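You operate a simulated robot arm through the tools that you are given. There is no shell and no other tool. Be economical: measure what you need, move in short steps, check, and stop when the job is done.

You run a simulated two-armed robot. Do the job below in one go: nothing can be reset, and whatever is moved stays where it is left.

TASK
Pick up the yellow tamper with one hand, pass it to the other hand and put it on the top of the valve stack bench. Set down upright: yellow tamper.

Only the result counts: the job must be done as asked and must still hold three seconds after the hand-in. Knocking over, shifting, dropping, spilling or breaking anything else fails it.

THE ROBOT
Two 7-joint arms with two-finger parallel grippers on one trunk, on a base that drives. Base frame: it is fixed to the floor where the robot stands at the start and does not move with it; the origin is under the middle of the robot, x ahead of it, y to its left, z up. Lengths are in cm, angles in rad, forces in N, time in s.
The left shoulder is at the start at [6, 14.3, 92.6], the right one opposite. With the tool pointing down near the work surface each hand reaches from about 32 to 74 cm from the robot's upright axis, wherever it stands, measured 20 degrees to its own side. Places, roughly: top of the valve stack bench [-180, -290, 80]. Payload 1.57 kg a hand.
The tool frame of a hand sits at the grasp point between the pads (the TCP): z along the fingers, y along the line on which they close. The tips reach 3 cm beyond it. The gripper opens to 11 cm. The fingers are 2.4 cm wide and 1.2 cm thick; the gripper's body (4.8 by 11.2 cm) begins 7.8 cm behind the TCP.
Orientation is told as [roll, pitch, yaw] about the base's x, y, z axes, in that order, counted from this pose: with the fingers straight down and closing along the base's y, the tool's x points along the base's -x, its y along +y and its z along -z.

THE INTERFACE
- The arms move only by the tool nudge_tool. It takes "left_series", "right_series" or both (then of equal length, played together; a hand with none holds still); each is one flat list of numbers, 7 for each row, row after row: the opening, from 0 (shut) to 1 (fully open), then the shift along the tool's x, y, z in units of 30 mm (1.0 is 30 mm), then the turn, a rotation vector about the tool's x, y, z in units of 5 degrees (1.0 is 5 degrees). In form: [claw, tx, ty, tz, ax, ay, az, claw, tx, ty, tz, ax, ay, az, ...]. A call has 1 to 10 rows; each row shifts and turns the commanded pose from where the row before left it, along the tool's axes as they then stand. A call with a number of a shift or a turn outside -1 to 1 is refused whole. Each row takes 0.2 s and may step no farther than 5 cm and 0.15 rad from the row before; otherwise, or with a gripper value out of range, the whole call is refused. Where a pose cannot be reached the arm comes as near as it can. A force on the tool above 40 N (or 10 N above the force at the start of the call, whichever is more), or a blocked arm, ends the call early, and 0.2 s more pass. Each finger travels about 4.5 cm/s and halts on what it meets, pressing with about 32 N; the grip force reading is that of the motor and also rises with nothing between the fingers. The clock runs only during rows and for 0.2 s after the last one: add rows that do not move to give the fingers time. It gives the time, the measured TCP pose, the force on the tool (base axes), the opening and the grip force at its end, in the units of the frame above (readings bear some noise), with the torque about the TCP (base axes, N m) and any sound that the robot's microphone picked up.
- Cameras (640 x 400 px; columns grow to the right, rows downward): "scene" is now at [4.46, -0.81, 153.2]; the picture's right is [-0.12, -0.99, 0.00], its down [-0.78, 0.10, -0.62] and it looks along [0.61, -0.08, -0.79] (base axes); focal length 248 px, centre (320, 200). "left" rides on the left gripper at [7, -1.6, -14.1] in its tool frame; the picture's right is [0.23, 0.97, 0.00], its down [-0.85, 0.20, -0.48] and it looks along [-0.47, 0.11, 0.88] (tool axes); focal length 222 px, centre (320, 200). "right" rides on the right gripper at [7, 1.6, -14.1] in its tool frame; the picture's right is [-0.23, 0.97, 0.00], its down [-0.85, -0.20, -0.48] and it looks along [-0.47, -0.11, 0.88] (tool axes); focal length 222 px, centre (320, 200).
- snapshot(camera): a new picture of that camera. No time passes.
- slide_trunk(by): slides the trunk up (or, below 0, down) by that many cm; the arms and the scene camera ride with it, the base frame stays. It gives what a move gives, with no picture.
- steer(legs): drives the robot by 1 to 6 legs, each [ahead, left, turn to the left] in cm, cm and rad, along the robot's own axes; the way and the turn of a leg run together, so that a leg with both is an arc; at most 150 cm and 3.142 rad a leg. The arms and the cameras ride along, it lands a little off, and it stops where it bumps. It gives what a move gives.
- pan_tilt(pan, tilt): turns the head with the scene camera to pan (to the left, within 1.501 rad either way) and tilt (down, from -0.506 to 1.204), counted from straight ahead of the robot. It gives what a move gives.
- pixel_to_xyz(camera, pixels): for up to 12 pixels [column, row] of the newest picture of that camera ("zoom" is the newest enlarged one), the place [x, y, z] in the base frame of the surface seen there, good to about 0.2 cm. No time passes.
- inspect(camera, box): a new picture of the part [left, top, right, bottom] of that camera's present view, enlarged. No time passes.
- sign_off(): hands the job in; it is judged then, once.

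Work in short steps. Measure before you move; look again where a grasp or a placing could have gone wrong, and mend it. You have 80 turns and 58 pictures in all, those below and enlarged ones among them. Open the grippers and draw the arms clear of the work before you hand the job in, unless the task says otherwise; then end with one line.

The tools are called as a command line: name --argument value ..., lists and objects as JSON in quotes. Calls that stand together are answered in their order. nudge_tool: Moves the arms, as the interface text tells. Its arguments: {"type":"object","properties":{"left_series":{"type":"array","items":{"type":"number"}},"right_series":{"type":"array","items":{"type":"number"}}},"required":[]} The other tools are called the same way: slide_trunk (by) slides the trunk up or down; steer (legs) drives the base; pan_tilt (pan, tilt) turns the head that bears the scene camera; snapshot (camera) takes a picture; pixel_to_xyz (camera, pixels) gives the place of the surface under pixels of a picture; inspect (camera, box) takes an enlarged picture of a part of a camera's view; sign_off () hands the job in.

At the start:

```text
clock: 0.0
left_tcp_pos: [45.33, 20.16, 107.39]
left_orientation: [-0.002, 0.0, 0.0]
left_contact_force: [-0.3, 0.1, -0.8]
left_moment: [-0.01, 0.0, -0.02]
left_opening: 11.0
left_gripper_force: 0.0
right_tcp_pos: [45.42, -22.53, 106.42]
right_orientation: [0.0, 0.0, 0.0]
right_contact_force: [-0.2, -0.4, 0.7]
right_moment: [-0.04, 0.04, 0.03]
right_opening: 10.97
right_gripper_force: 0.1
trunk travel left (down, up): [-52.5, 6.5]
robot x, y, heading: [-0.01, -0.13, -0.003]
head pan, tilt: [-0.122, 0.908]
```

scene: 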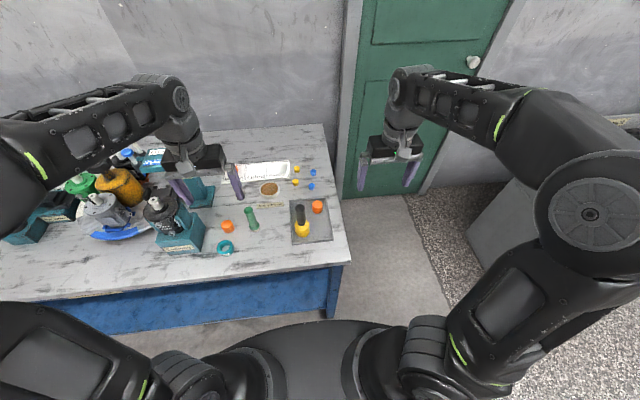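
right: 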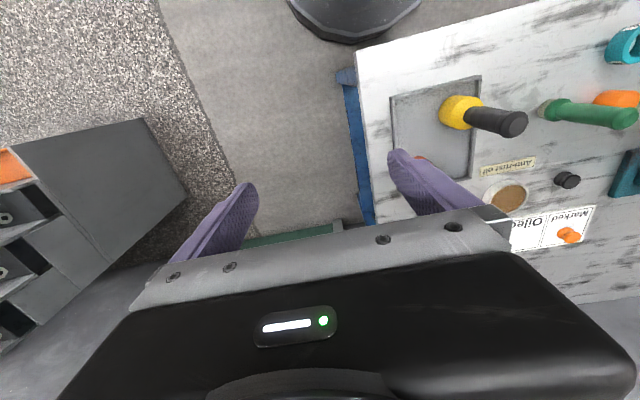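
left: 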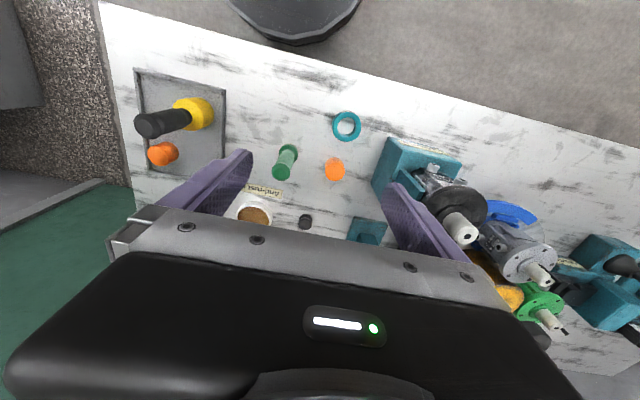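

The yellow tamper (yellow base, black handle) stands on a grey tray near scene pixel (302,222). I enlarge it and measure.

inspect --camera "scene" --box '[200, 160, 360, 260]'

pixel_to_xyz --camera "right" --pixels '[[457, 110], [515, 124], [485, 118], [420, 130], [445, 112], [460, 100], [380, 70], [425, 160]]'

```text
4.00 times, centred on (280, 210) of scene
```

zoom: 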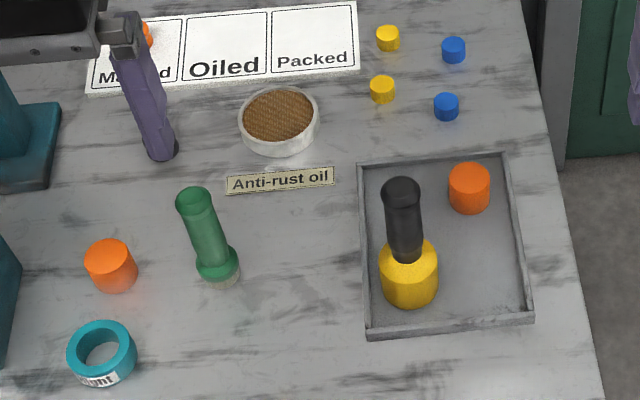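

```text
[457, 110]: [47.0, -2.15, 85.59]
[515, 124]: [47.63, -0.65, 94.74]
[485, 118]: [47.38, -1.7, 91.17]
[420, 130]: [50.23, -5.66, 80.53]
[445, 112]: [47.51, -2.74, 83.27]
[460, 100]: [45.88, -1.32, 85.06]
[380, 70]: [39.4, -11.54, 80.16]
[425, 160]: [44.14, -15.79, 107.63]
```

I measure the tamper's handle and base from the zoom.

pixel_to_xyz --camera "zoom" --pixels '[[402, 190], [388, 192], [417, 192], [402, 230], [392, 230], [416, 230], [408, 285], [382, 285], [436, 285], [440, 320], [500, 280], [372, 330]]'

pixel_to_xyz --camera "left" --pixels '[[150, 125], [138, 125], [162, 125], [180, 118], [200, 110], [195, 125]]'

pan_tilt --pan -1.5 --tilt 0.4

snapshot --camera "scene"

```text
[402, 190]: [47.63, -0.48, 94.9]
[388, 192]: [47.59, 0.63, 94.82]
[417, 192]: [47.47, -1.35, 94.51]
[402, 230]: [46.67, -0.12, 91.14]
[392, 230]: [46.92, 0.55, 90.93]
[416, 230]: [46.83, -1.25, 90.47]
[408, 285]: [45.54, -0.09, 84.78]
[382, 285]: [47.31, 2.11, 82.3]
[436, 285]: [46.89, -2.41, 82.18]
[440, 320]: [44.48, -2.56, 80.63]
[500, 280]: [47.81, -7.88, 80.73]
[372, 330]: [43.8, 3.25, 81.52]
```

```text
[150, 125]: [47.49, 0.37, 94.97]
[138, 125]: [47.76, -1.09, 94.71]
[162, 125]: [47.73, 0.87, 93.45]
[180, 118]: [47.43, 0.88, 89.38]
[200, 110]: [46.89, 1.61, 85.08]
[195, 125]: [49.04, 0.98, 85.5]
```

```text
clock: 1.5
left_tcp_pos: [45.45, 20.23, 107.36]
left_orientation: [-0.003, 0.001, 0.001]
left_contact_force: [0.1, 0.3, -0.1]
left_moment: [0.02, -0.03, -0.02]
left_opening: 10.99
left_gripper_force: 0.0
right_tcp_pos: [45.4, -22.61, 106.32]
right_orientation: [0.0, 0.0, 0.001]
right_contact_force: [0.1, -1.0, 0.8]
right_moment: [0.01, -0.01, -0.02]
right_opening: 11.0
right_gripper_force: 0.0
trunk travel left (down, up): [-52.5, 6.5]
robot x, y, heading: [0.14, 0.05, -0.003]
head pan, tilt: [-1.499, 0.4]
```

```text
53 pictures are left
```

scene: 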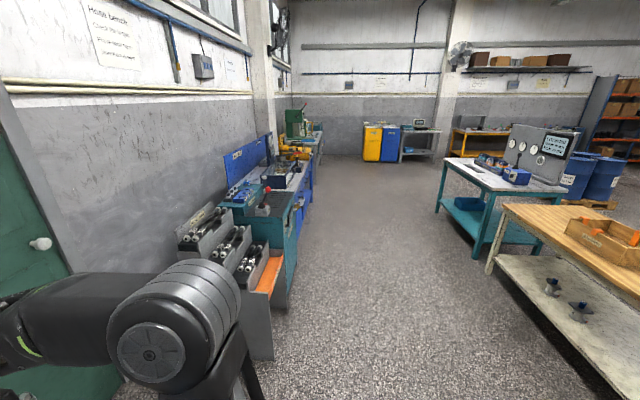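

The tamper stands at about (47.5, -0.3), handle top z 95, handle z 87–95, tray floor 80.7. I'll take the lower handle with the left hand tilted 50° forward, so the right hand can later take its top from above; first I tilt the left hand.

nudge_tool --left_series '[0.6, 0, -0.35, 0, 0, -1, 0, 0.6, 0, -0.35, 0, 0, -1, 0, 0.6, 0, -0.35, 0, 0, -1, 0, 0.6, 0, -0.35, 0, 0, -1, 0, 0.6, 0, -0.35, 0, 0, -1, 0, 0.6, 0, -0.35, 0, 0, -1, 0, 0.6, 0, -0.35, 0, 0, -1, 0, 0.6, 0, -0.35, 0, 0, -1, 0, 0.6, 0, -0.35, 0, 0, -1, 0, 0.6, 0, -0.35, 0, 0, -1, 0]'

pan_tilt --pan -0.122 --tilt 0.908

snapshot --camera "scene"

```text
clock: 3.7
left_tcp_pos: [45.43, 9.66, 107.35]
left_orientation: [-0.002, -0.875, 0.0]
left_contact_force: [-0.4, -0.5, -0.1]
left_moment: [-0.02, 0.01, 0.03]
left_opening: 6.6
left_gripper_force: 0.1
right_tcp_pos: [45.31, -22.61, 106.39]
right_orientation: [-0.001, -0.001, 0.001]
right_contact_force: [0.0, -0.2, -1.1]
right_moment: [0.0, -0.01, 0.02]
right_opening: 10.99
right_gripper_force: 0.1
trunk travel left (down, up): [-52.5, 6.5]
robot x, y, heading: [-0.17, 0.12, 0.002]
head pan, tilt: [-1.499, 0.4]
```

```text
clock: 5.2
left_tcp_pos: [45.43, 9.66, 107.42]
left_orientation: [0.001, -0.874, 0.002]
left_contact_force: [-0.4, 0.2, 0.6]
left_moment: [0.01, 0.03, 0.02]
left_opening: 6.6
left_gripper_force: 0.2
right_tcp_pos: [45.26, -22.5, 106.42]
right_orientation: [0.0, 0.0, 0.0]
right_contact_force: [0.5, -0.9, -0.5]
right_moment: [-0.01, 0.0, -0.01]
right_opening: 11.01
right_gripper_force: 0.0
trunk travel left (down, up): [-52.5, 6.5]
robot x, y, heading: [0.1, 0.01, -0.0]
head pan, tilt: [-0.122, 0.908]
```

```text
52 pictures are left
```

scene: 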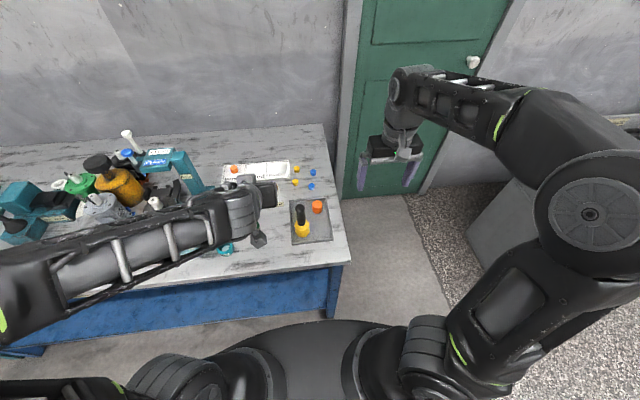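

The left hand tilted cleanly. I go to 65° tilt and move over the tamper, with the fingers still above the handle.

nudge_tool --left_series '[0.6, 0, -0.332, 0, 0, -1, 0, 0.6, 0, -0.332, 0, 0, -1, 0, 0.6, 0, -0.332, 0, 0, -1, 0, 0.6, 0.281, -0.332, 0.231, 0, 0, 0, 0.6, 0.281, -0.332, 0.231, 0, 0, 0, 0.6, 0.281, -0.332, 0.231, 0, 0, 0, 0.6, 0.281, -0.332, 0.231, 0, 0, 0, 0.6, 0.281, -0.332, 0.231, 0, 0, 0, 0.6, 0.281, -0.332, 0.231, 0, 0, 0, 0.6, 0.281, -0.332, 0.231, 0, 0, 0]'

snapshot --camera "left"

snapshot --camera "right"

```text
clock: 7.4
left_tcp_pos: [48.2, -1.06, 100.64]
left_orientation: [-0.001, -1.136, -0.001]
left_contact_force: [0.3, -0.4, -0.1]
left_moment: [0.01, 0.03, 0.02]
left_opening: 6.6
left_gripper_force: 0.1
left hand out of reach, approached as far as the arm can: row 2, 3
right_tcp_pos: [45.49, -22.65, 106.38]
right_orientation: [0.0, 0.0, 0.0]
right_contact_force: [-0.4, 0.5, -0.3]
right_moment: [0.0, 0.01, 0.0]
right_opening: 10.99
right_gripper_force: 0.1
trunk travel left (down, up): [-52.5, 6.5]
robot x, y, heading: [-0.17, -0.07, 0.003]
head pan, tilt: [-0.122, 0.908]
```

```text
51 pictures are left
```

left: 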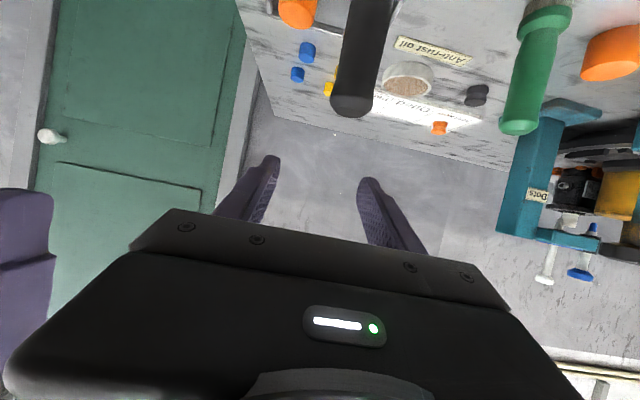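

```text
50 pictures are left
```

right: 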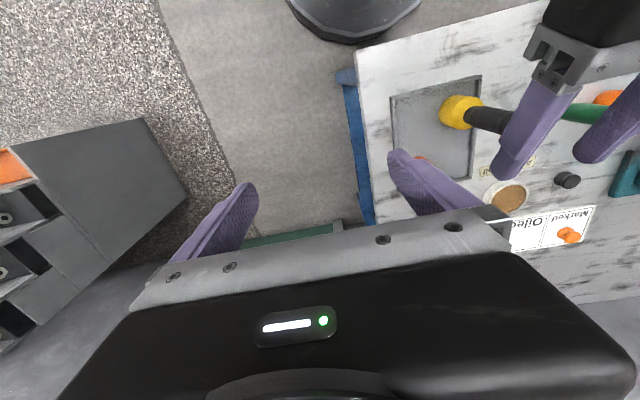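

The left hand is above the handle. I verify where the handle is from the left picture (handle around (360,60), top at (352,104)).

pixel_to_xyz --camera "left" --pixels '[[345, 104], [355, 70], [338, 70], [378, 70], [365, 20], [345, 20], [387, 20], [352, 110]]'

```text
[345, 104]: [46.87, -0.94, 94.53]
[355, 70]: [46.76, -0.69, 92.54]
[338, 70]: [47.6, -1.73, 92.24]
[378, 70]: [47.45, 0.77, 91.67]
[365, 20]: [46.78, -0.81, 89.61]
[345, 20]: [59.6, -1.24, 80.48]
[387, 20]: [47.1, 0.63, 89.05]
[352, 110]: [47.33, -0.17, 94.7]
```

Handle axis is at about (47.6, -0.45), radius 1.2. I descend straddling it to z 88.6.

nudge_tool --left_series '[0.6, 0.464, 0.025, 0.189, 0, 0, 0, 0.6, 0.464, 0.025, 0.189, 0, 0, 0, 0.6, 0.464, 0.025, 0.189, 0, 0, 0, 0.6, 0.464, 0.025, 0.189, 0, 0, 0, 0.6, 0.464, 0.025, 0.189, 0, 0, 0, 0.6, 0.464, 0.025, 0.189, 0, 0, 0, 0.6, 0.464, 0.025, 0.189, 0, 0, 0, 0.6, 0.464, 0.025, 0.189, 0, 0, 0]'

inspect --camera "scene" --box '[200, 160, 360, 260]'

snapshot --camera "right"

```text
clock: 9.2
left_tcp_pos: [47.72, -0.57, 88.59]
left_orientation: [-0.002, -1.135, 0.002]
left_contact_force: [0.0, 0.4, -0.2]
left_moment: [0.01, 0.02, 0.01]
left_opening: 6.61
left_gripper_force: 0.1
right_tcp_pos: [45.44, -22.53, 106.32]
right_orientation: [-0.001, 0.0, -0.001]
right_contact_force: [1.0, 0.2, -0.6]
right_moment: [0.0, 0.01, 0.0]
right_opening: 10.98
right_gripper_force: 0.0
trunk travel left (down, up): [-52.5, 6.5]
robot x, y, heading: [-0.34, -0.04, -0.0]
head pan, tilt: [-0.122, 0.908]
```

```text
4.00 times, centred on (280, 210) of scene
```

zoom: 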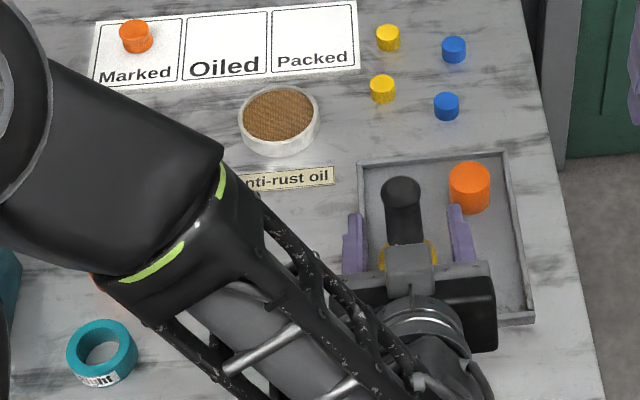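

```text
48 pictures are left
```

right: 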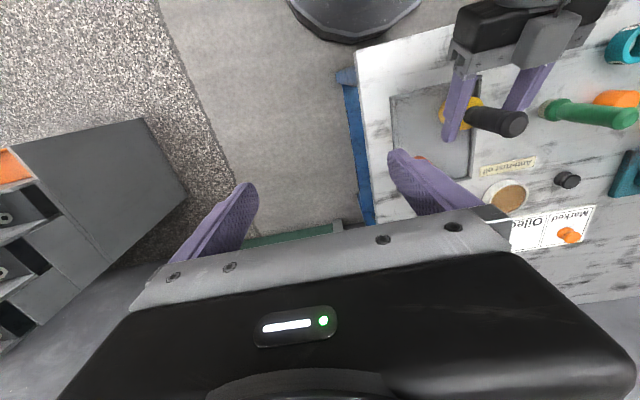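

The fingers straddle the handle evenly. I close the left gripper.

nudge_tool --left_series '[0, 0, 0, 0, 0, 0, 0, 0, 0, 0, 0, 0, 0, 0, 0, 0, 0, 0, 0, 0, 0, 0, 0, 0, 0, 0, 0, 0, 0, 0, 0, 0, 0, 0, 0]'

```text
clock: 10.4
left_tcp_pos: [47.73, -0.44, 88.59]
left_orientation: [-0.002, -1.134, 0.001]
left_contact_force: [-0.1, 4.6, 0.9]
left_moment: [0.31, -0.05, 0.1]
left_opening: 2.74
left_gripper_force: 32.4
right_tcp_pos: [45.33, -22.53, 106.44]
right_orientation: [0.0, 0.0, 0.0]
right_contact_force: [0.2, -0.3, 0.8]
right_moment: [0.02, -0.01, 0.03]
right_opening: 10.99
right_gripper_force: 0.0
trunk travel left (down, up): [-52.5, 6.5]
robot x, y, heading: [0.29, 0.32, -0.003]
head pan, tilt: [-0.122, 0.908]
```

Gripped at 2.74 cm opening. I lift straight up about 14 cm.

nudge_tool --left_series '[0, -0.3, 0, -0.14, 0, 0, 0, 0, -0.6, 0, -0.28, 0, 0, 0, 0, -0.705, 0, -0.329, 0, 0, 0, 0, -0.705, 0, -0.329, 0, 0, 0, 0, -0.705, 0, -0.329, 0, 0, 0, 0, -0.705, 0, -0.329, 0, 0, 0, 0, -0.5, 0, -0.233, 0, 0, 0]'

snapshot --camera "scene"

snapshot --camera "right"

```text
clock: 12.0
left_tcp_pos: [47.72, -0.55, 102.56]
left_orientation: [0.0, -1.134, -0.002]
left_contact_force: [-0.3, 0.1, -5.7]
left_moment: [-0.02, 0.03, 0.02]
left_opening: 2.74
left_gripper_force: 32.0
right_tcp_pos: [45.33, -22.45, 106.4]
right_orientation: [0.0, 0.0, 0.0]
right_contact_force: [0.5, 0.2, -0.2]
right_moment: [0.0, 0.04, -0.02]
right_opening: 11.0
right_gripper_force: 0.0
trunk travel left (down, up): [-52.5, 6.5]
robot x, y, heading: [-0.27, 0.16, 0.0]
head pan, tilt: [-0.122, 0.908]
```

```text
47 pictures are left
```

scene: 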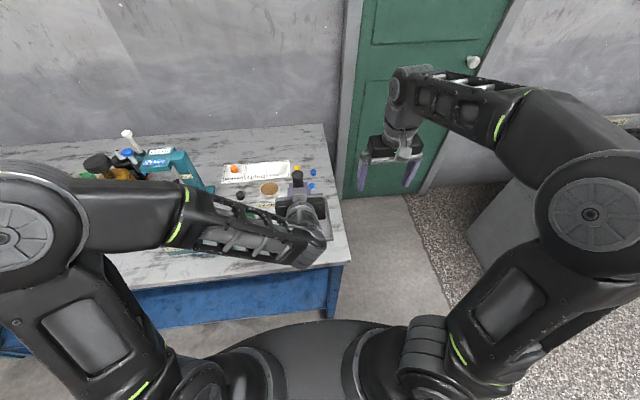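

```text
46 pictures are left
```

right: 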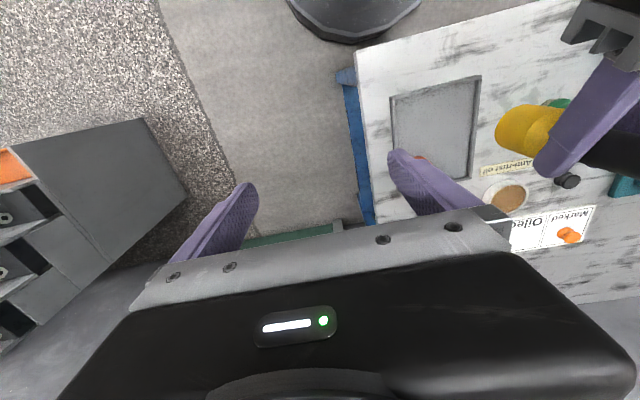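

Tamper is held upright and lifted; handle top should be near z 109. I raise the right hand and bring it over the handle.

nudge_tool --right_series '[0.6, 0, 0, -0.95, 0, 0, 0, 0.6, -0.081, 0.815, -0.95, 0, 0, 0, 0.6, -0.081, 0.815, -0.95, 0, 0, 0, 0.6, -0.081, 0.815, 0, 0, 0, 0, 0.6, -0.081, 0.815, 0, 0, 0, 0, 0.6, -0.081, 0.815, 0, 0, 0, 0, 0.6, -0.081, 0.815, 0, 0, 0, 0, 0.6, -0.081, 0.815, 0, 0, 0, 0, 0.6, -0.081, 0.815, 0, 0, 0, 0, 0.6, -0.081, 0.815, 0, 0, 0, 0]'

snapshot --camera "right"

snapshot --camera "scene"

```text
clock: 14.2
left_tcp_pos: [47.87, -0.59, 102.58]
left_orientation: [-0.001, -1.136, 0.002]
left_contact_force: [0.1, 0.6, -6.4]
left_moment: [0.0, 0.02, -0.01]
left_opening: 2.75
left_gripper_force: 32.6
right_tcp_pos: [48.66, -6.42, 110.99]
right_orientation: [0.003, -0.009, -0.001]
right_contact_force: [-0.5, -0.4, 0.1]
right_moment: [0.0, -0.01, -0.01]
right_opening: 6.6
right_gripper_force: 0.0
right hand out of reach, approached as far as the arm can: row 2, 3, 9, 10
trunk travel left (down, up): [-52.5, 6.5]
robot x, y, heading: [0.06, -0.06, 0.003]
head pan, tilt: [-0.122, 0.908]
```

```text
45 pictures are left
```

right: 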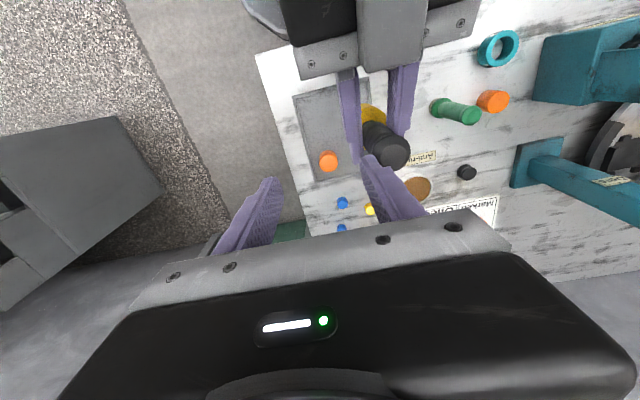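

```text
44 pictures are left
```

scene: 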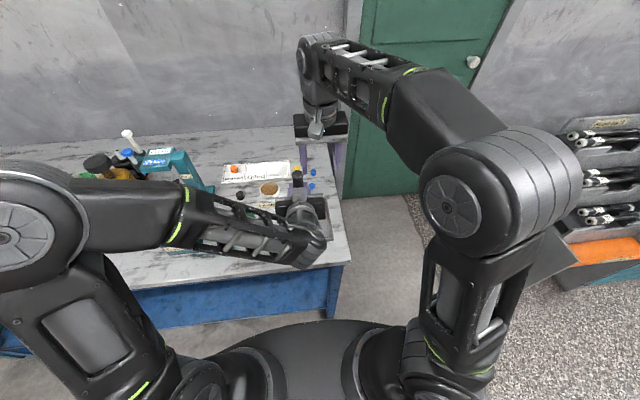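

The right arm is near its upper limit at z 111, so I lower the left hand by 7 cm to give room (tamper still well above the tray).

nudge_tool --left_series '[0, 0.528, 0, 0.247, 0, 0, 0, 0, 0.528, 0, 0.247, 0, 0, 0, 0, 0.528, 0, 0.247, 0, 0, 0, 0, 0.528, 0, 0.247, 0, 0, 0, 0, 0, 0, 0, 0, 0, 0]'

snapshot --camera "right"

```text
clock: 15.4
left_tcp_pos: [47.8, -0.53, 95.5]
left_orientation: [-0.001, -1.133, 0.001]
left_contact_force: [0.5, -0.4, -5.8]
left_moment: [0.0, 0.02, 0.0]
left_opening: 2.74
left_gripper_force: 32.0
right_tcp_pos: [48.71, -6.38, 110.93]
right_orientation: [0.001, -0.009, 0.0]
right_contact_force: [0.5, 0.1, 0.5]
right_moment: [-0.01, 0.01, -0.02]
right_opening: 6.59
right_gripper_force: 0.1
trunk travel left (down, up): [-52.5, 6.5]
robot x, y, heading: [0.25, 0.31, 0.003]
head pan, tilt: [-0.122, 0.908]
```

```text
43 pictures are left
```

right: 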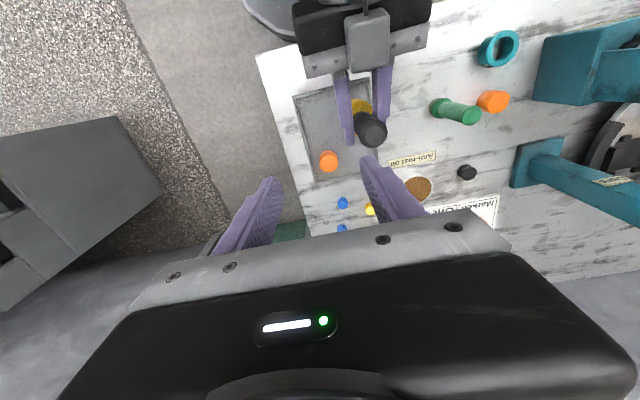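

Room enough now. I measure the handle top at (371,132).

pixel_to_xyz --camera "right" --pixels '[[371, 134], [358, 130], [385, 132], [371, 122], [371, 145], [372, 112]]'

nudge_tool --right_series '[0.6, 0, 0.5, 0.6, 0, 0, 0, 0.6, 0, 0.5, 0, 0, 0, 0]'

```text
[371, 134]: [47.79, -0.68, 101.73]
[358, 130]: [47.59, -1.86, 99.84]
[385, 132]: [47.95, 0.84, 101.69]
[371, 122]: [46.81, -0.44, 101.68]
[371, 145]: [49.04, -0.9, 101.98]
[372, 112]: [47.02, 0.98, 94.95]
```

```text
clock: 16.0
left_tcp_pos: [47.64, -0.46, 95.67]
left_orientation: [-0.003, -1.135, 0.001]
left_contact_force: [-1.0, -0.5, -4.8]
left_moment: [0.0, 0.03, -0.02]
left_opening: 2.74
left_gripper_force: 32.0
right_tcp_pos: [48.75, -3.44, 109.07]
right_orientation: [-0.001, 0.0, 0.001]
right_contact_force: [-0.2, -0.6, -0.4]
right_moment: [0.02, -0.02, 0.01]
right_opening: 6.6
right_gripper_force: 0.1
trunk travel left (down, up): [-52.5, 6.5]
robot x, y, heading: [0.03, -0.3, 0.001]
head pan, tilt: [-0.122, 0.908]
```

Handle top centre is (47.8, -0.5, 101.8). I centre the right hand and descend to z 101.2 around the handle.

nudge_tool --right_series '[0.6, 0.15, 0.49, 0, 0, 0, 0, 0.6, 0.167, 0.49, 0, 0, 0, 0, 0.6, 0, 0, 0.656, 0, 0, 0, 0.6, 0, 0, 0.656, 0, 0, 0, 0.6, 0, 0, 0.656, 0, 0, 0, 0.6, 0, 0, 0.656, 0, 0, 0]'

snapshot --camera "right"

inspect --camera "scene" --box '[220, 130, 380, 230]'

```text
clock: 17.4
left_tcp_pos: [47.84, -0.5, 95.56]
left_orientation: [0.001, -1.135, -0.001]
left_contact_force: [-0.9, 0.8, -4.9]
left_moment: [0.0, 0.03, 0.03]
left_opening: 2.73
left_gripper_force: 31.6
right_tcp_pos: [47.69, -0.39, 101.17]
right_orientation: [0.001, 0.0, 0.001]
right_contact_force: [-0.8, -0.8, -0.5]
right_moment: [0.0, 0.0, 0.0]
right_opening: 6.6
right_gripper_force: 0.0
trunk travel left (down, up): [-52.5, 6.5]
robot x, y, heading: [-0.17, -0.08, 0.002]
head pan, tilt: [-0.122, 0.908]
```

```text
42 pictures are left
```

right: 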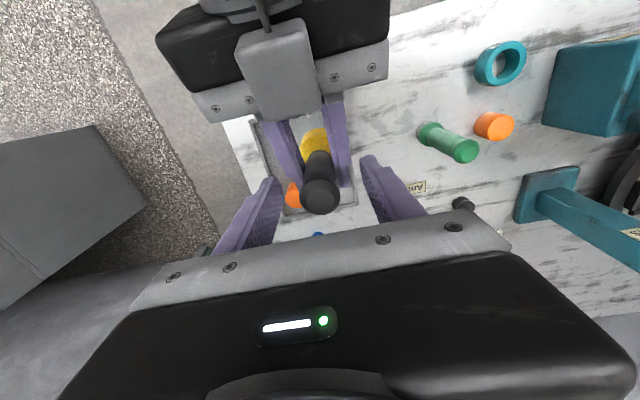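

```text
4.00 times, centred on (300, 180) of scene
```

zoom: 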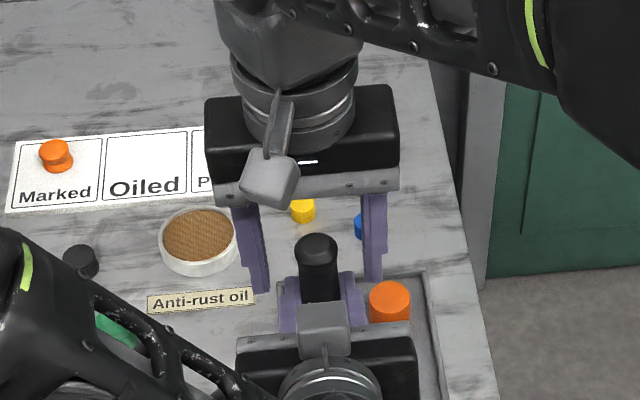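

The right fingers straddle the handle top, clear of the left fingers. I close the right gripper.

nudge_tool --right_series '[0, 0, 0, 0, 0, 0, 0, 0, 0, 0, 0, 0, 0, 0, 0, 0, 0, 0, 0, 0, 0, 0, 0, 0, 0, 0, 0, 0, 0, 0, 0, 0, 0, 0, 0]'

```text
clock: 18.6
left_tcp_pos: [47.73, -0.44, 95.75]
left_orientation: [0.0, -1.134, 0.001]
left_contact_force: [-1.4, 6.0, -4.2]
left_moment: [-0.6, 0.01, -0.01]
left_opening: 2.73
left_gripper_force: 31.5
right_tcp_pos: [47.83, -0.44, 101.33]
right_orientation: [0.001, -0.001, 0.001]
right_contact_force: [1.3, -5.0, -0.4]
right_moment: [0.27, -0.01, 0.04]
right_opening: 2.76
right_gripper_force: 32.0
trunk travel left (down, up): [-52.5, 6.5]
robot x, y, heading: [-0.15, -0.15, 0.005]
head pan, tilt: [-0.122, 0.908]
```

Both hands hold it. I open the left gripper.

nudge_tool --left_series '[0.6, 0, 0, 0, 0, 0, 0, 0.6, 0, 0, 0, 0, 0, 0, 0.6, 0, 0, 0, 0, 0, 0]'

```text
clock: 19.4
left_tcp_pos: [47.77, -0.47, 95.65]
left_orientation: [0.0, -1.134, 0.0]
left_contact_force: [0.1, 0.1, -0.7]
left_moment: [-0.01, -0.02, 0.02]
left_opening: 6.59
left_gripper_force: 0.1
right_tcp_pos: [47.7, -0.42, 101.31]
right_orientation: [0.001, 0.001, 0.001]
right_contact_force: [-0.5, -0.4, 0.2]
right_moment: [0.01, 0.02, 0.01]
right_opening: 2.75
right_gripper_force: 31.6
trunk travel left (down, up): [-52.5, 6.5]
robot x, y, heading: [0.36, -0.13, 0.001]
head pan, tilt: [-0.122, 0.908]
```

The right force shows no weight yet, so I check the picture before retreating.

inspect --camera "scene" --box '[220, 130, 380, 230]'

nudge_tool --right_series '[0, 0, 0, 0, 0, 0, 0]'

snapshot --camera "left"

```text
4.00 times, centred on (300, 180) of scene
```

zoom: 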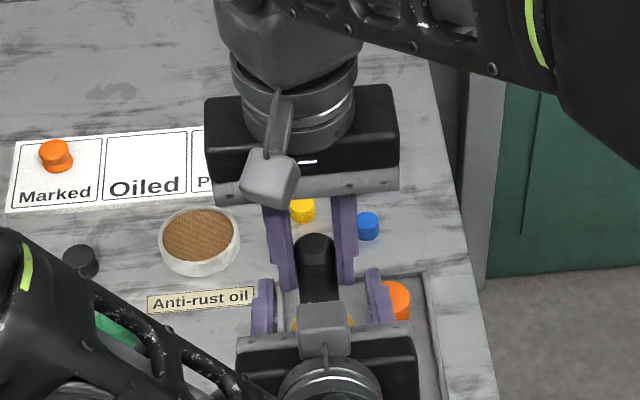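

```text
clock: 19.8
left_tcp_pos: [47.81, -0.46, 95.65]
left_orientation: [0.001, -1.135, -0.001]
left_contact_force: [0.8, -0.5, -0.5]
left_moment: [0.01, 0.03, 0.03]
left_opening: 6.6
left_gripper_force: 0.1
right_tcp_pos: [47.68, -0.39, 101.33]
right_orientation: [0.001, -0.002, -0.001]
right_contact_force: [-0.2, 0.0, -0.2]
right_moment: [-0.02, 0.01, 0.02]
right_opening: 2.74
right_gripper_force: 32.4
trunk travel left (down, up): [-52.5, 6.5]
robot x, y, heading: [-0.02, 0.29, 0.0]
head pan, tilt: [-0.122, 0.908]
```

```text
39 pictures are left
```

left: 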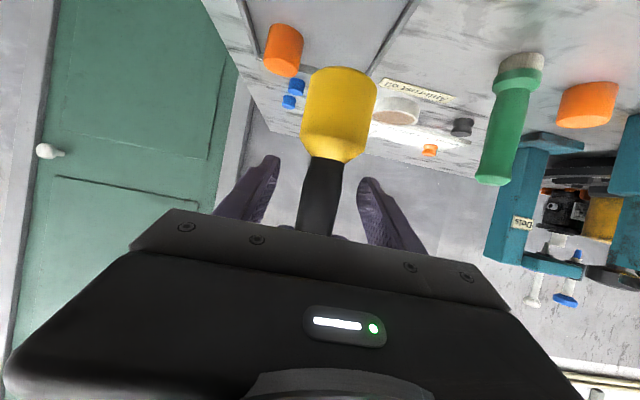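

The tamper hangs between the right fingers with the left ones open around it. I back the left hand off horizontally.

nudge_tool --left_series '[0.6, 0.141, 0, -0.302, 0, 0, 0, 0.6, 0.141, 0, -0.302, 0, 0, 0, 0.6, 0.141, 0, -0.302, 0, 0, 0, 0.6, 0.141, 0, -0.302, 0, 0, 0, 0.6, 0.141, 0, -0.302, 0, 0, 0, 0.6, 0.141, 0, -0.302, 0, 0, 0]'

snapshot --camera "left"

```text
clock: 21.2
left_tcp_pos: [42.25, -1.29, 95.39]
left_orientation: [0.0, -1.135, 0.0]
left_contact_force: [-0.5, 0.2, 0.0]
left_moment: [0.01, 0.0, 0.04]
left_opening: 6.62
left_gripper_force: 0.2
left hand out of reach, approached as far as the arm can: row 6
right_tcp_pos: [47.63, -0.42, 101.38]
right_orientation: [-0.001, 0.0, 0.001]
right_contact_force: [-0.1, -0.2, 0.4]
right_moment: [0.0, 0.01, -0.01]
right_opening: 2.76
right_gripper_force: 32.5
trunk travel left (down, up): [-52.5, 6.5]
robot x, y, heading: [-0.2, 0.16, -0.003]
head pan, tilt: [-0.122, 0.908]
```

```text
38 pictures are left
```

left: 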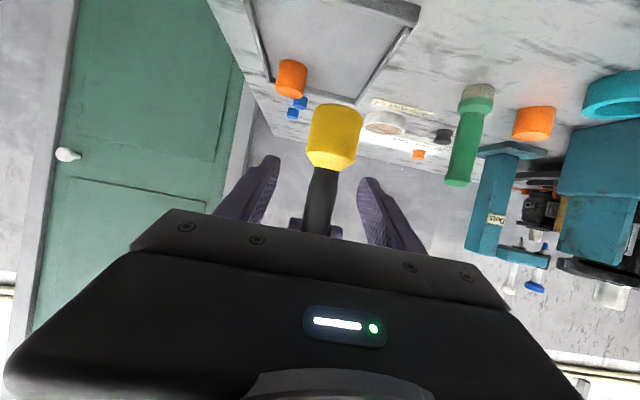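

Left tips are clear of the handle. I move the right hand with the tamper up, slightly forward and to the right, away from the left hand.

nudge_tool --right_series '[0, -0.3, 0, -0.5, 0, 0, 0, 0, -0.3, 0, -0.7, 0, 0, 0, 0, 0, -0.5, -0.5, 0, 0, 0, 0, 0, -0.9, 0, 0, 0, 0, 0, 0, -0.9, 0, 0, 0, 0, 0, 0, -0.9, 0, 0, 0, 0, 0, 0, -0.9, 0, 0, 0, 0, 0, 0, -0.9, 0, 0, 0, 0, 0, 0, -0.9, 0, 0, 0, 0, 0, 0, -0.9, 0, 0, 0, 0]'

snapshot --camera "right"

snapshot --camera "scene"

```text
clock: 23.4
left_tcp_pos: [42.25, -1.34, 95.47]
left_orientation: [0.003, -1.134, 0.001]
left_contact_force: [0.6, 0.2, -0.2]
left_moment: [-0.03, 0.01, 0.01]
left_opening: 6.61
left_gripper_force: 0.0
right_tcp_pos: [49.54, -20.98, 106.34]
right_orientation: [0.003, 0.001, 0.001]
right_contact_force: [0.1, -0.7, -5.1]
right_moment: [0.01, 0.01, 0.02]
right_opening: 2.75
right_gripper_force: 31.7
trunk travel left (down, up): [-52.5, 6.5]
robot x, y, heading: [0.27, 0.16, 0.002]
head pan, tilt: [-0.122, 0.908]
```

```text
37 pictures are left
```

right: 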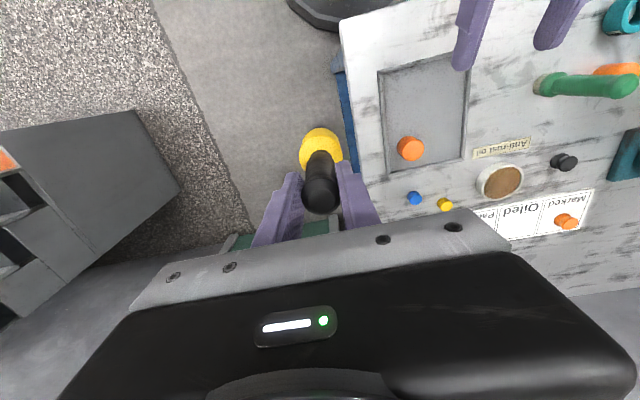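

```text
36 pictures are left
```

scene: 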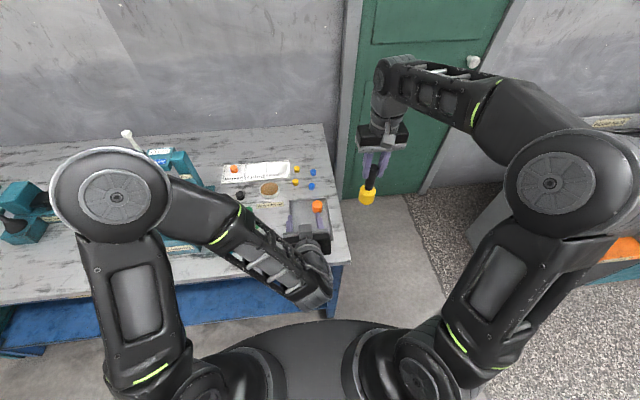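

The right hand carries the tamper upright. I raise the left hand and bring it back to its own side.

nudge_tool --left_series '[0.6, -0.604, 0, -0.282, 0, 0, 0, 0.6, -0.604, 0, -0.282, 0, 0, 0, 0.6, -0.604, 0, -0.282, 0, 0, 0, 0.6, -0.604, 0, -0.282, 0, 0, 0, 0.6, -0.604, 0.3, -0.282, 0, 0, 0, 0.6, -0.604, 0.5, -0.282, 0, 0, 0, 0.6, 0, 0.9, 0, 0, 0, 0, 0.6, 0, 0.9, 0, 0, 0, 0, 0.6, 0, 0.9, 0, 0, 0, 0, 0.6, 0, 0.9, 0, 0, 0, 0]'

nudge_tool --left_series '[0.6, 0, 0.2, 0, 0, 1, 0, 0.6, 0, 0.2, 0, 0, 1, 0, 0.6, 0, 0.2, 0, 0, 1, 0, 0.6, 0, 0.2, 0, 0, 1, 0, 0.6, 0, 0.2, 0, 0, 1, 0, 0.6, 0, 0.2, 0, 0, 1, 0, 0.6, 0, 0.2, 0, 0, 1, 0, 0.6, 0, 0.2, 0, 0, 1, 0, 0.6, 0, 0.2, 0, 0, 1, 0, 0.6, 0, 0.2, 0, 0, 1, 0]'

pan_tilt --pan -1.5 --tilt 0.6

snapshot --camera "scene"

```text
clock: 25.6
left_tcp_pos: [46.44, 8.37, 110.69]
left_orientation: [0.003, -1.134, 0.0]
left_contact_force: [-0.3, 0.2, -0.5]
left_moment: [0.04, 0.01, -0.01]
left_opening: 6.59
left_gripper_force: 0.1
left hand out of reach, approached as far as the arm can: row 7, 8, 9, 10
right_tcp_pos: [49.56, -20.87, 106.41]
right_orientation: [0.001, -0.001, 0.0]
right_contact_force: [-0.5, 1.3, -5.4]
right_moment: [-0.01, 0.01, -0.02]
right_opening: 2.75
right_gripper_force: 31.6
trunk travel left (down, up): [-52.5, 6.5]
robot x, y, heading: [0.21, 0.12, -0.0]
head pan, tilt: [-0.122, 0.908]
```

```text
clock: 27.8
left_tcp_pos: [46.42, 14.21, 110.6]
left_orientation: [0.001, -0.26, 0.001]
left_contact_force: [0.4, 0.2, -0.1]
left_moment: [-0.02, 0.02, 0.01]
left_opening: 6.64
left_gripper_force: 0.1
right_tcp_pos: [49.55, -20.82, 106.32]
right_orientation: [0.0, 0.001, 0.001]
right_contact_force: [-0.6, -0.5, -5.0]
right_moment: [0.04, 0.03, 0.01]
right_opening: 2.78
right_gripper_force: 31.9
trunk travel left (down, up): [-52.5, 6.5]
robot x, y, heading: [-0.37, 0.21, -0.002]
head pan, tilt: [-0.122, 0.908]
```

```text
clock: 29.4
left_tcp_pos: [46.3, 14.24, 110.61]
left_orientation: [0.0, -0.262, 0.0]
left_contact_force: [-0.9, 0.0, -0.5]
left_moment: [-0.01, -0.02, -0.02]
left_opening: 6.59
left_gripper_force: 0.1
right_tcp_pos: [49.6, -20.87, 106.33]
right_orientation: [0.001, 0.001, 0.001]
right_contact_force: [0.6, 0.5, -5.4]
right_moment: [-0.01, 0.03, -0.02]
right_opening: 2.74
right_gripper_force: 32.2
trunk travel left (down, up): [-52.5, 6.5]
robot x, y, heading: [0.03, -0.19, 0.004]
head pan, tilt: [-1.499, 0.6]
```

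```text
35 pictures are left
```

scene: 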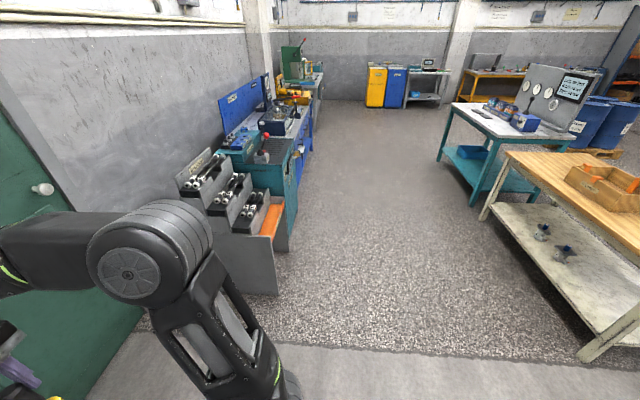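

Now I locate the benches on the right: the teal one with gauges (near (500,115)) and the wooden one (590,180), plus floor points for driving.

pixel_to_xyz --camera "scene" --pixels '[[455, 105], [500, 137], [570, 138], [540, 132], [508, 155], [620, 225], [560, 160], [585, 358], [285, 290], [310, 120], [472, 204], [486, 217]]'

inspect --camera "scene" --box '[420, 50, 640, 188]'

```text
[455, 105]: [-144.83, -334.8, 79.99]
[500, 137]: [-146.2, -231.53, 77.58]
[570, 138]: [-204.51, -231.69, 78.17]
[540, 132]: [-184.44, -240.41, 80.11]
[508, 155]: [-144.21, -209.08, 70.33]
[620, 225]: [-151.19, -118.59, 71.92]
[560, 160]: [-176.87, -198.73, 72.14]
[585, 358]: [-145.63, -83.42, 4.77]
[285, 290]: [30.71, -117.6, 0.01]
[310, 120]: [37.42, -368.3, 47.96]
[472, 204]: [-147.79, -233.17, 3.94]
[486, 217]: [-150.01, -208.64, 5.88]
```

```text
2.90 times, centred on (530, 119) of scene
```

zoom: 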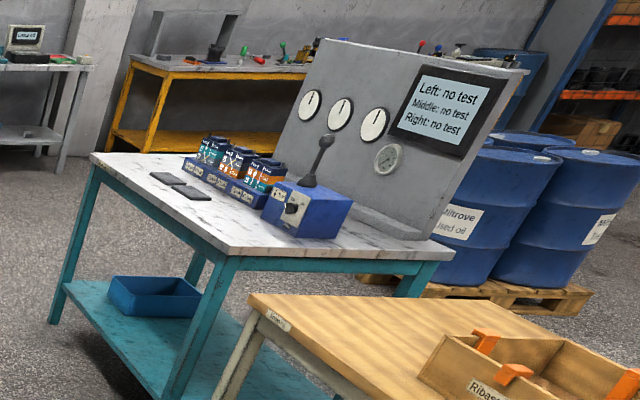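

The teal gauge bench (top z 80, x −145…−205, y −231…−335) is the valve stack bench, its near edge facing the aisle. I raise the trunk, back off from the first bench and turn right to face the aisle.

slide_trunk --by 6

steer --legs '[[-45, 0, 0], [0, 0, -1.571]]'

pan_tilt --pan 0.6 --tilt 0.5

pan_tilt --pan -0.4 --tilt 0.6

snapshot --camera "scene"

```text
clock: 30.4
left_tcp_pos: [46.46, 14.19, 116.53]
left_orientation: [0.0, -0.261, 0.0]
left_contact_force: [-0.2, 0.2, -0.1]
left_moment: [-0.03, -0.01, -0.04]
left_opening: 6.56
left_gripper_force: 0.1
right_tcp_pos: [49.63, -20.93, 112.4]
right_orientation: [0.0, -0.001, 0.001]
right_contact_force: [-0.3, -0.4, -5.5]
right_moment: [0.04, 0.02, 0.02]
right_opening: 2.76
right_gripper_force: 31.6
trunk travel left (down, up): [-58.5, 0.5]
robot x, y, heading: [0.31, 0.04, -0.003]
head pan, tilt: [-1.499, 0.6]
```

```text
clock: 36.9
left_tcp_pos: [-30.01, -46.26, 116.58]
left_orientation: [0.001, -0.261, -1.572]
left_contact_force: [-0.8, -0.9, 1.0]
left_moment: [-0.01, 0.02, -0.02]
left_opening: 6.59
left_gripper_force: 0.1
right_tcp_pos: [-65.13, -49.49, 112.4]
right_orientation: [0.0, 0.0, -1.573]
right_contact_force: [0.8, 0.9, -6.2]
right_moment: [0.03, -0.02, -0.02]
right_opening: 2.77
right_gripper_force: 31.7
trunk travel left (down, up): [-58.5, 0.5]
robot x, y, heading: [-44.3, 0.04, -1.575]
head pan, tilt: [-1.499, 0.6]
```

```text
clock: 38.9
left_tcp_pos: [-30.04, -46.32, 116.59]
left_orientation: [-0.001, -0.26, -1.572]
left_contact_force: [-0.3, -0.1, -0.4]
left_moment: [0.0, 0.03, 0.01]
left_opening: 6.6
left_gripper_force: 0.0
right_tcp_pos: [-65.13, -49.45, 112.21]
right_orientation: [0.0, 0.003, -1.572]
right_contact_force: [0.0, 0.8, -5.2]
right_moment: [0.02, 0.01, 0.01]
right_opening: 2.76
right_gripper_force: 31.9
trunk travel left (down, up): [-58.5, 0.5]
robot x, y, heading: [-44.47, 0.32, -1.574]
head pan, tilt: [0.6, 0.499]
```

```text
clock: 40.1
left_tcp_pos: [-30.05, -46.3, 116.62]
left_orientation: [0.002, -0.263, -1.573]
left_contact_force: [-0.3, -0.4, -0.2]
left_moment: [-0.03, 0.04, 0.04]
left_opening: 6.6
left_gripper_force: 0.0
right_tcp_pos: [-65.12, -49.55, 112.38]
right_orientation: [0.0, 0.0, -1.572]
right_contact_force: [-0.3, 0.1, -5.3]
right_moment: [0.04, -0.01, -0.03]
right_opening: 2.74
right_gripper_force: 32.2
trunk travel left (down, up): [-58.5, 0.5]
robot x, y, heading: [-44.06, 0.14, -1.575]
head pan, tilt: [-0.4, 0.6]
```

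```text
33 pictures are left
```

scene: 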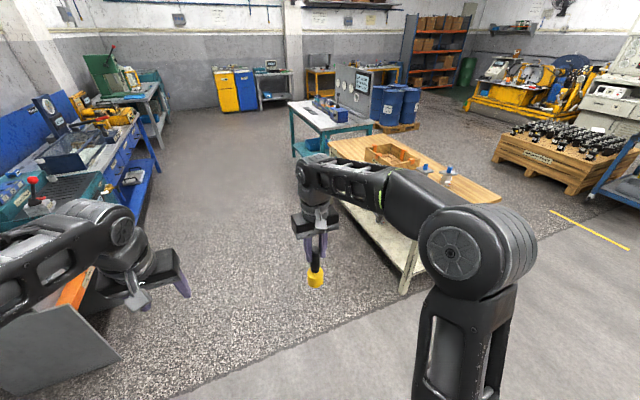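

The aisle is clear. I shift a bit right, drive ahead to level with the bench, then turn right to face it.

steer --legs '[[0, -12, 0], [120, 0, 0], [120, 0, 0], [0, 0, -1.571]]'

pan_tilt --pan 0 --tilt 0.7

snapshot --camera "scene"

```text
clock: 56.6
left_tcp_pos: [-96.91, -256.85, 116.58]
left_orientation: [-0.001, -0.261, -3.096]
left_contact_force: [0.3, 0.0, -0.5]
left_moment: [0.01, 0.01, -0.01]
left_opening: 6.6
left_gripper_force: 0.1
right_tcp_pos: [-101.85, -222.09, 112.45]
right_orientation: [0.001, -0.001, -3.095]
right_contact_force: [0.1, 0.0, -5.5]
right_moment: [0.01, -0.01, -0.01]
right_opening: 2.77
right_gripper_force: 31.7
trunk travel left (down, up): [-58.5, 0.5]
robot x, y, heading: [-51.06, -240.49, -3.092]
head pan, tilt: [-0.4, 0.6]
```

```text
clock: 57.5
left_tcp_pos: [-97.07, -256.98, 116.68]
left_orientation: [0.001, -0.262, -3.095]
left_contact_force: [0.0, 0.2, -0.4]
left_moment: [0.01, 0.03, -0.03]
left_opening: 6.62
left_gripper_force: 0.1
right_tcp_pos: [-101.79, -222.04, 112.24]
right_orientation: [0.0, 0.0, -3.097]
right_contact_force: [0.1, 0.0, -4.9]
right_moment: [0.0, -0.04, 0.03]
right_opening: 2.75
right_gripper_force: 32.1
trunk travel left (down, up): [-58.5, 0.5]
robot x, y, heading: [-51.05, -240.48, -3.096]
head pan, tilt: [0.0, 0.7]
```

```text
32 pictures are left
```

scene: 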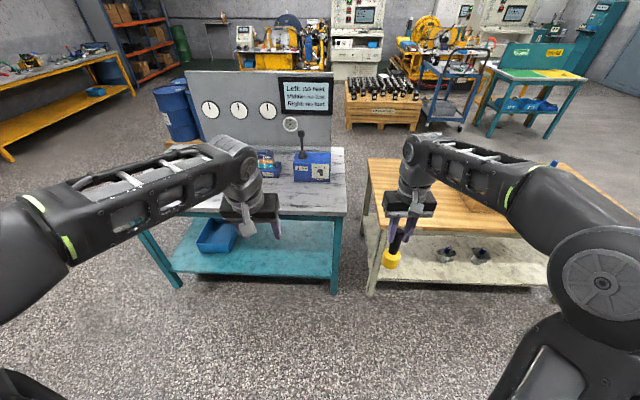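

I measure the bench's near edge and the lever box to choose the spot.

pixel_to_xyz --camera "scene" --pixels '[[343, 210], [342, 155], [295, 180], [329, 181], [300, 160], [302, 130], [270, 176], [255, 176], [320, 195], [290, 205], [200, 207], [337, 290]]'

inspect --camera "scene" --box '[180, 110, 360, 222]'

```text
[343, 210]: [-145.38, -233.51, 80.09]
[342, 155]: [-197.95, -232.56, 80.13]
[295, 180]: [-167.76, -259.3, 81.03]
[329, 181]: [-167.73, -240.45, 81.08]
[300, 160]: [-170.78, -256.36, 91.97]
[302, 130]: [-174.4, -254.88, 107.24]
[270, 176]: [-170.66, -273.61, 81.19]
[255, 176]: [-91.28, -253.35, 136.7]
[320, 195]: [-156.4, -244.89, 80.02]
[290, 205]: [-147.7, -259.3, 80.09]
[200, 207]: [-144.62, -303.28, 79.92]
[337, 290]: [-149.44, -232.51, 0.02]
```

```text
3.56 times, centred on (270, 166) of scene
```

zoom: 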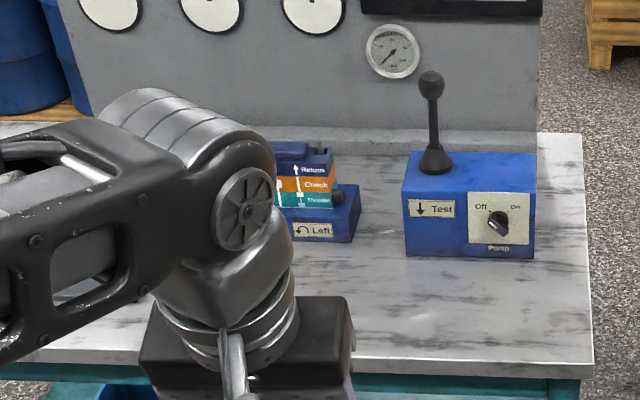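

Front strip of the bench (x −145…−167) is free at y ≈ −246; the lever box begins at x −167.7. I slide left 21 cm and drive ahead 50 cm, hands high above everything.

steer --legs '[[0, 21.4, 0], [50, 0, 0]]'

snapshot --camera "scene"

snapshot --camera "right"

```text
clock: 61.6
left_tcp_pos: [-145.79, -279.64, 116.68]
left_orientation: [0.0, -0.262, -3.101]
left_contact_force: [0.0, 0.4, 0.2]
left_moment: [-0.04, -0.01, 0.01]
left_opening: 6.58
left_gripper_force: 0.1
right_tcp_pos: [-150.42, -244.66, 112.33]
right_orientation: [0.0, 0.003, -3.101]
right_contact_force: [-0.3, 0.1, -4.2]
right_moment: [-0.03, -0.01, -0.02]
right_opening: 2.73
right_gripper_force: 31.5
trunk travel left (down, up): [-58.5, 0.5]
robot x, y, heading: [-99.67, -263.94, -3.104]
head pan, tilt: [0.0, 0.7]
```

```text
30 pictures are left
```

scene: 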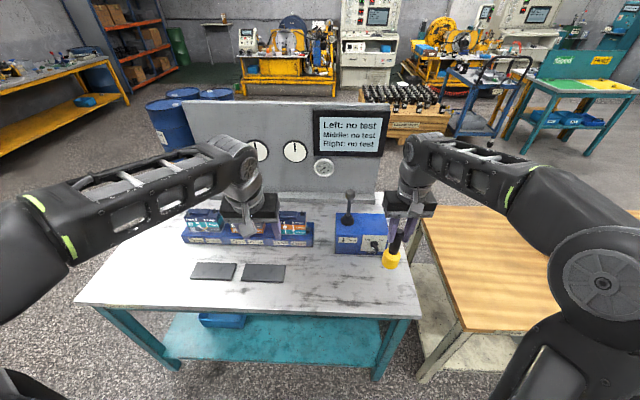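

```text
29 pictures are left
```

right: 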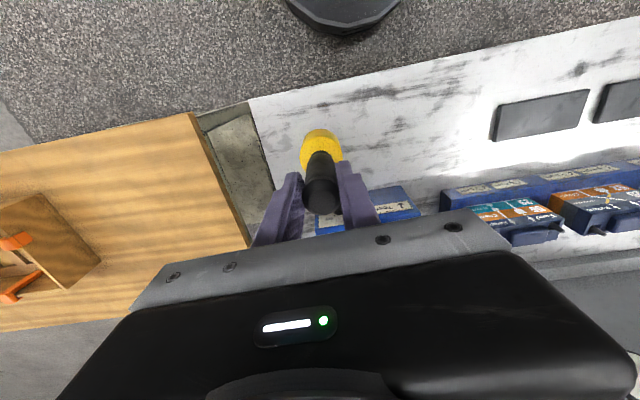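

The tamper is over the bench's front right part. I shift 4 cm ahead and 4.5 cm left while lowering 16.5 cm, staying ~2 cm above the top.

nudge_tool --right_series '[0, -0.44, 0.5, 0.55, 0, 0, 0, 0, -0.44, 0.5, 0.55, 0, 0, 0, 0, -0.44, 0.5, 0.55, 0, 0, 0, 0, 0, 0, 0.55, 0, 0, 0, 0, 0, 0, 0.55, 0, 0, 0, 0, 0, 0, 0.55, 0, 0, 0, 0, 0, 0, 0.55, 0, 0, 0, 0, 0, 0, 0.55, 0, 0, 0, 0, 0, 0, 0.55, 0, 0, 0, 0, 0, 0, 0.55, 0, 0, 0]'

inspect --camera "scene" --box '[300, 190, 460, 290]'

snapshot --camera "left"

```text
clock: 63.8
left_tcp_pos: [-145.84, -279.59, 116.72]
left_orientation: [0.0, -0.263, -3.1]
left_contact_force: [0.0, 0.2, 0.2]
left_moment: [-0.01, 0.03, 0.02]
left_opening: 6.61
left_gripper_force: 0.1
right_tcp_pos: [-154.09, -249.13, 95.91]
right_orientation: [-0.001, 0.0, -3.1]
right_contact_force: [-0.2, -0.1, -5.5]
right_moment: [-0.02, -0.06, -0.02]
right_opening: 2.76
right_gripper_force: 32.1
trunk travel left (down, up): [-58.5, 0.5]
robot x, y, heading: [-100.18, -263.48, -3.101]
head pan, tilt: [0.0, 0.7]
```

```text
4.00 times, centred on (380, 240) of scene
```

zoom: 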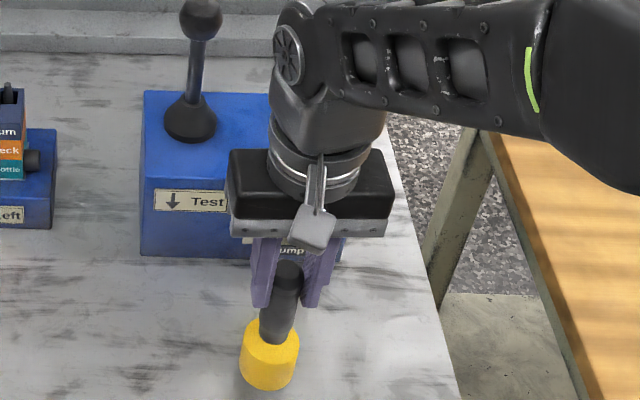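

```text
27 pictures are left
```

left: 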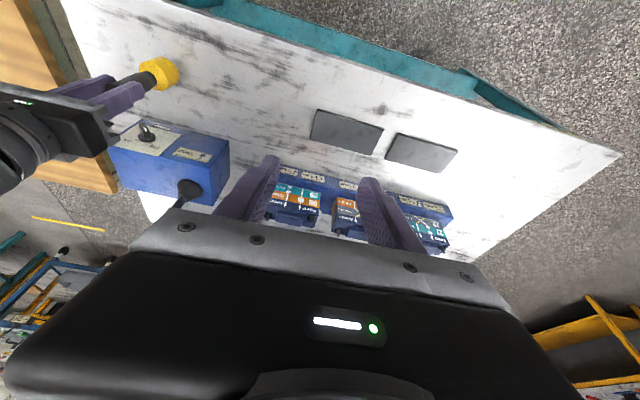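

I check whether the tamper hangs vertical by measuring points on the yellow base and handle.

pixel_to_xyz --camera "zoom" --pixels '[[270, 360], [245, 355], [294, 360], [268, 384], [278, 300], [264, 300], [292, 300], [290, 268], [282, 320]]'

pixel_to_xyz --camera "left" --pixels '[[160, 72], [160, 60], [160, 85], [175, 68], [135, 82], [125, 86]]'

```text
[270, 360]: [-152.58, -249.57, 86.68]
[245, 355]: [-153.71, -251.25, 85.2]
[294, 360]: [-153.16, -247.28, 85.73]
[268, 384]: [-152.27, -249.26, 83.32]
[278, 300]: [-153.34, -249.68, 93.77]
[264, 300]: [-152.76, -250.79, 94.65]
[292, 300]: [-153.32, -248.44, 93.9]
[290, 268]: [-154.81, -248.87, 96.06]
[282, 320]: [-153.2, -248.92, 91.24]
```

```text
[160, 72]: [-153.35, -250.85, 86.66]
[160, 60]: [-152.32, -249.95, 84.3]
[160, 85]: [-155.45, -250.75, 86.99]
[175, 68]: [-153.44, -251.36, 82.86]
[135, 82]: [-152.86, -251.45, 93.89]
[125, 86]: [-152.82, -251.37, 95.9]
```

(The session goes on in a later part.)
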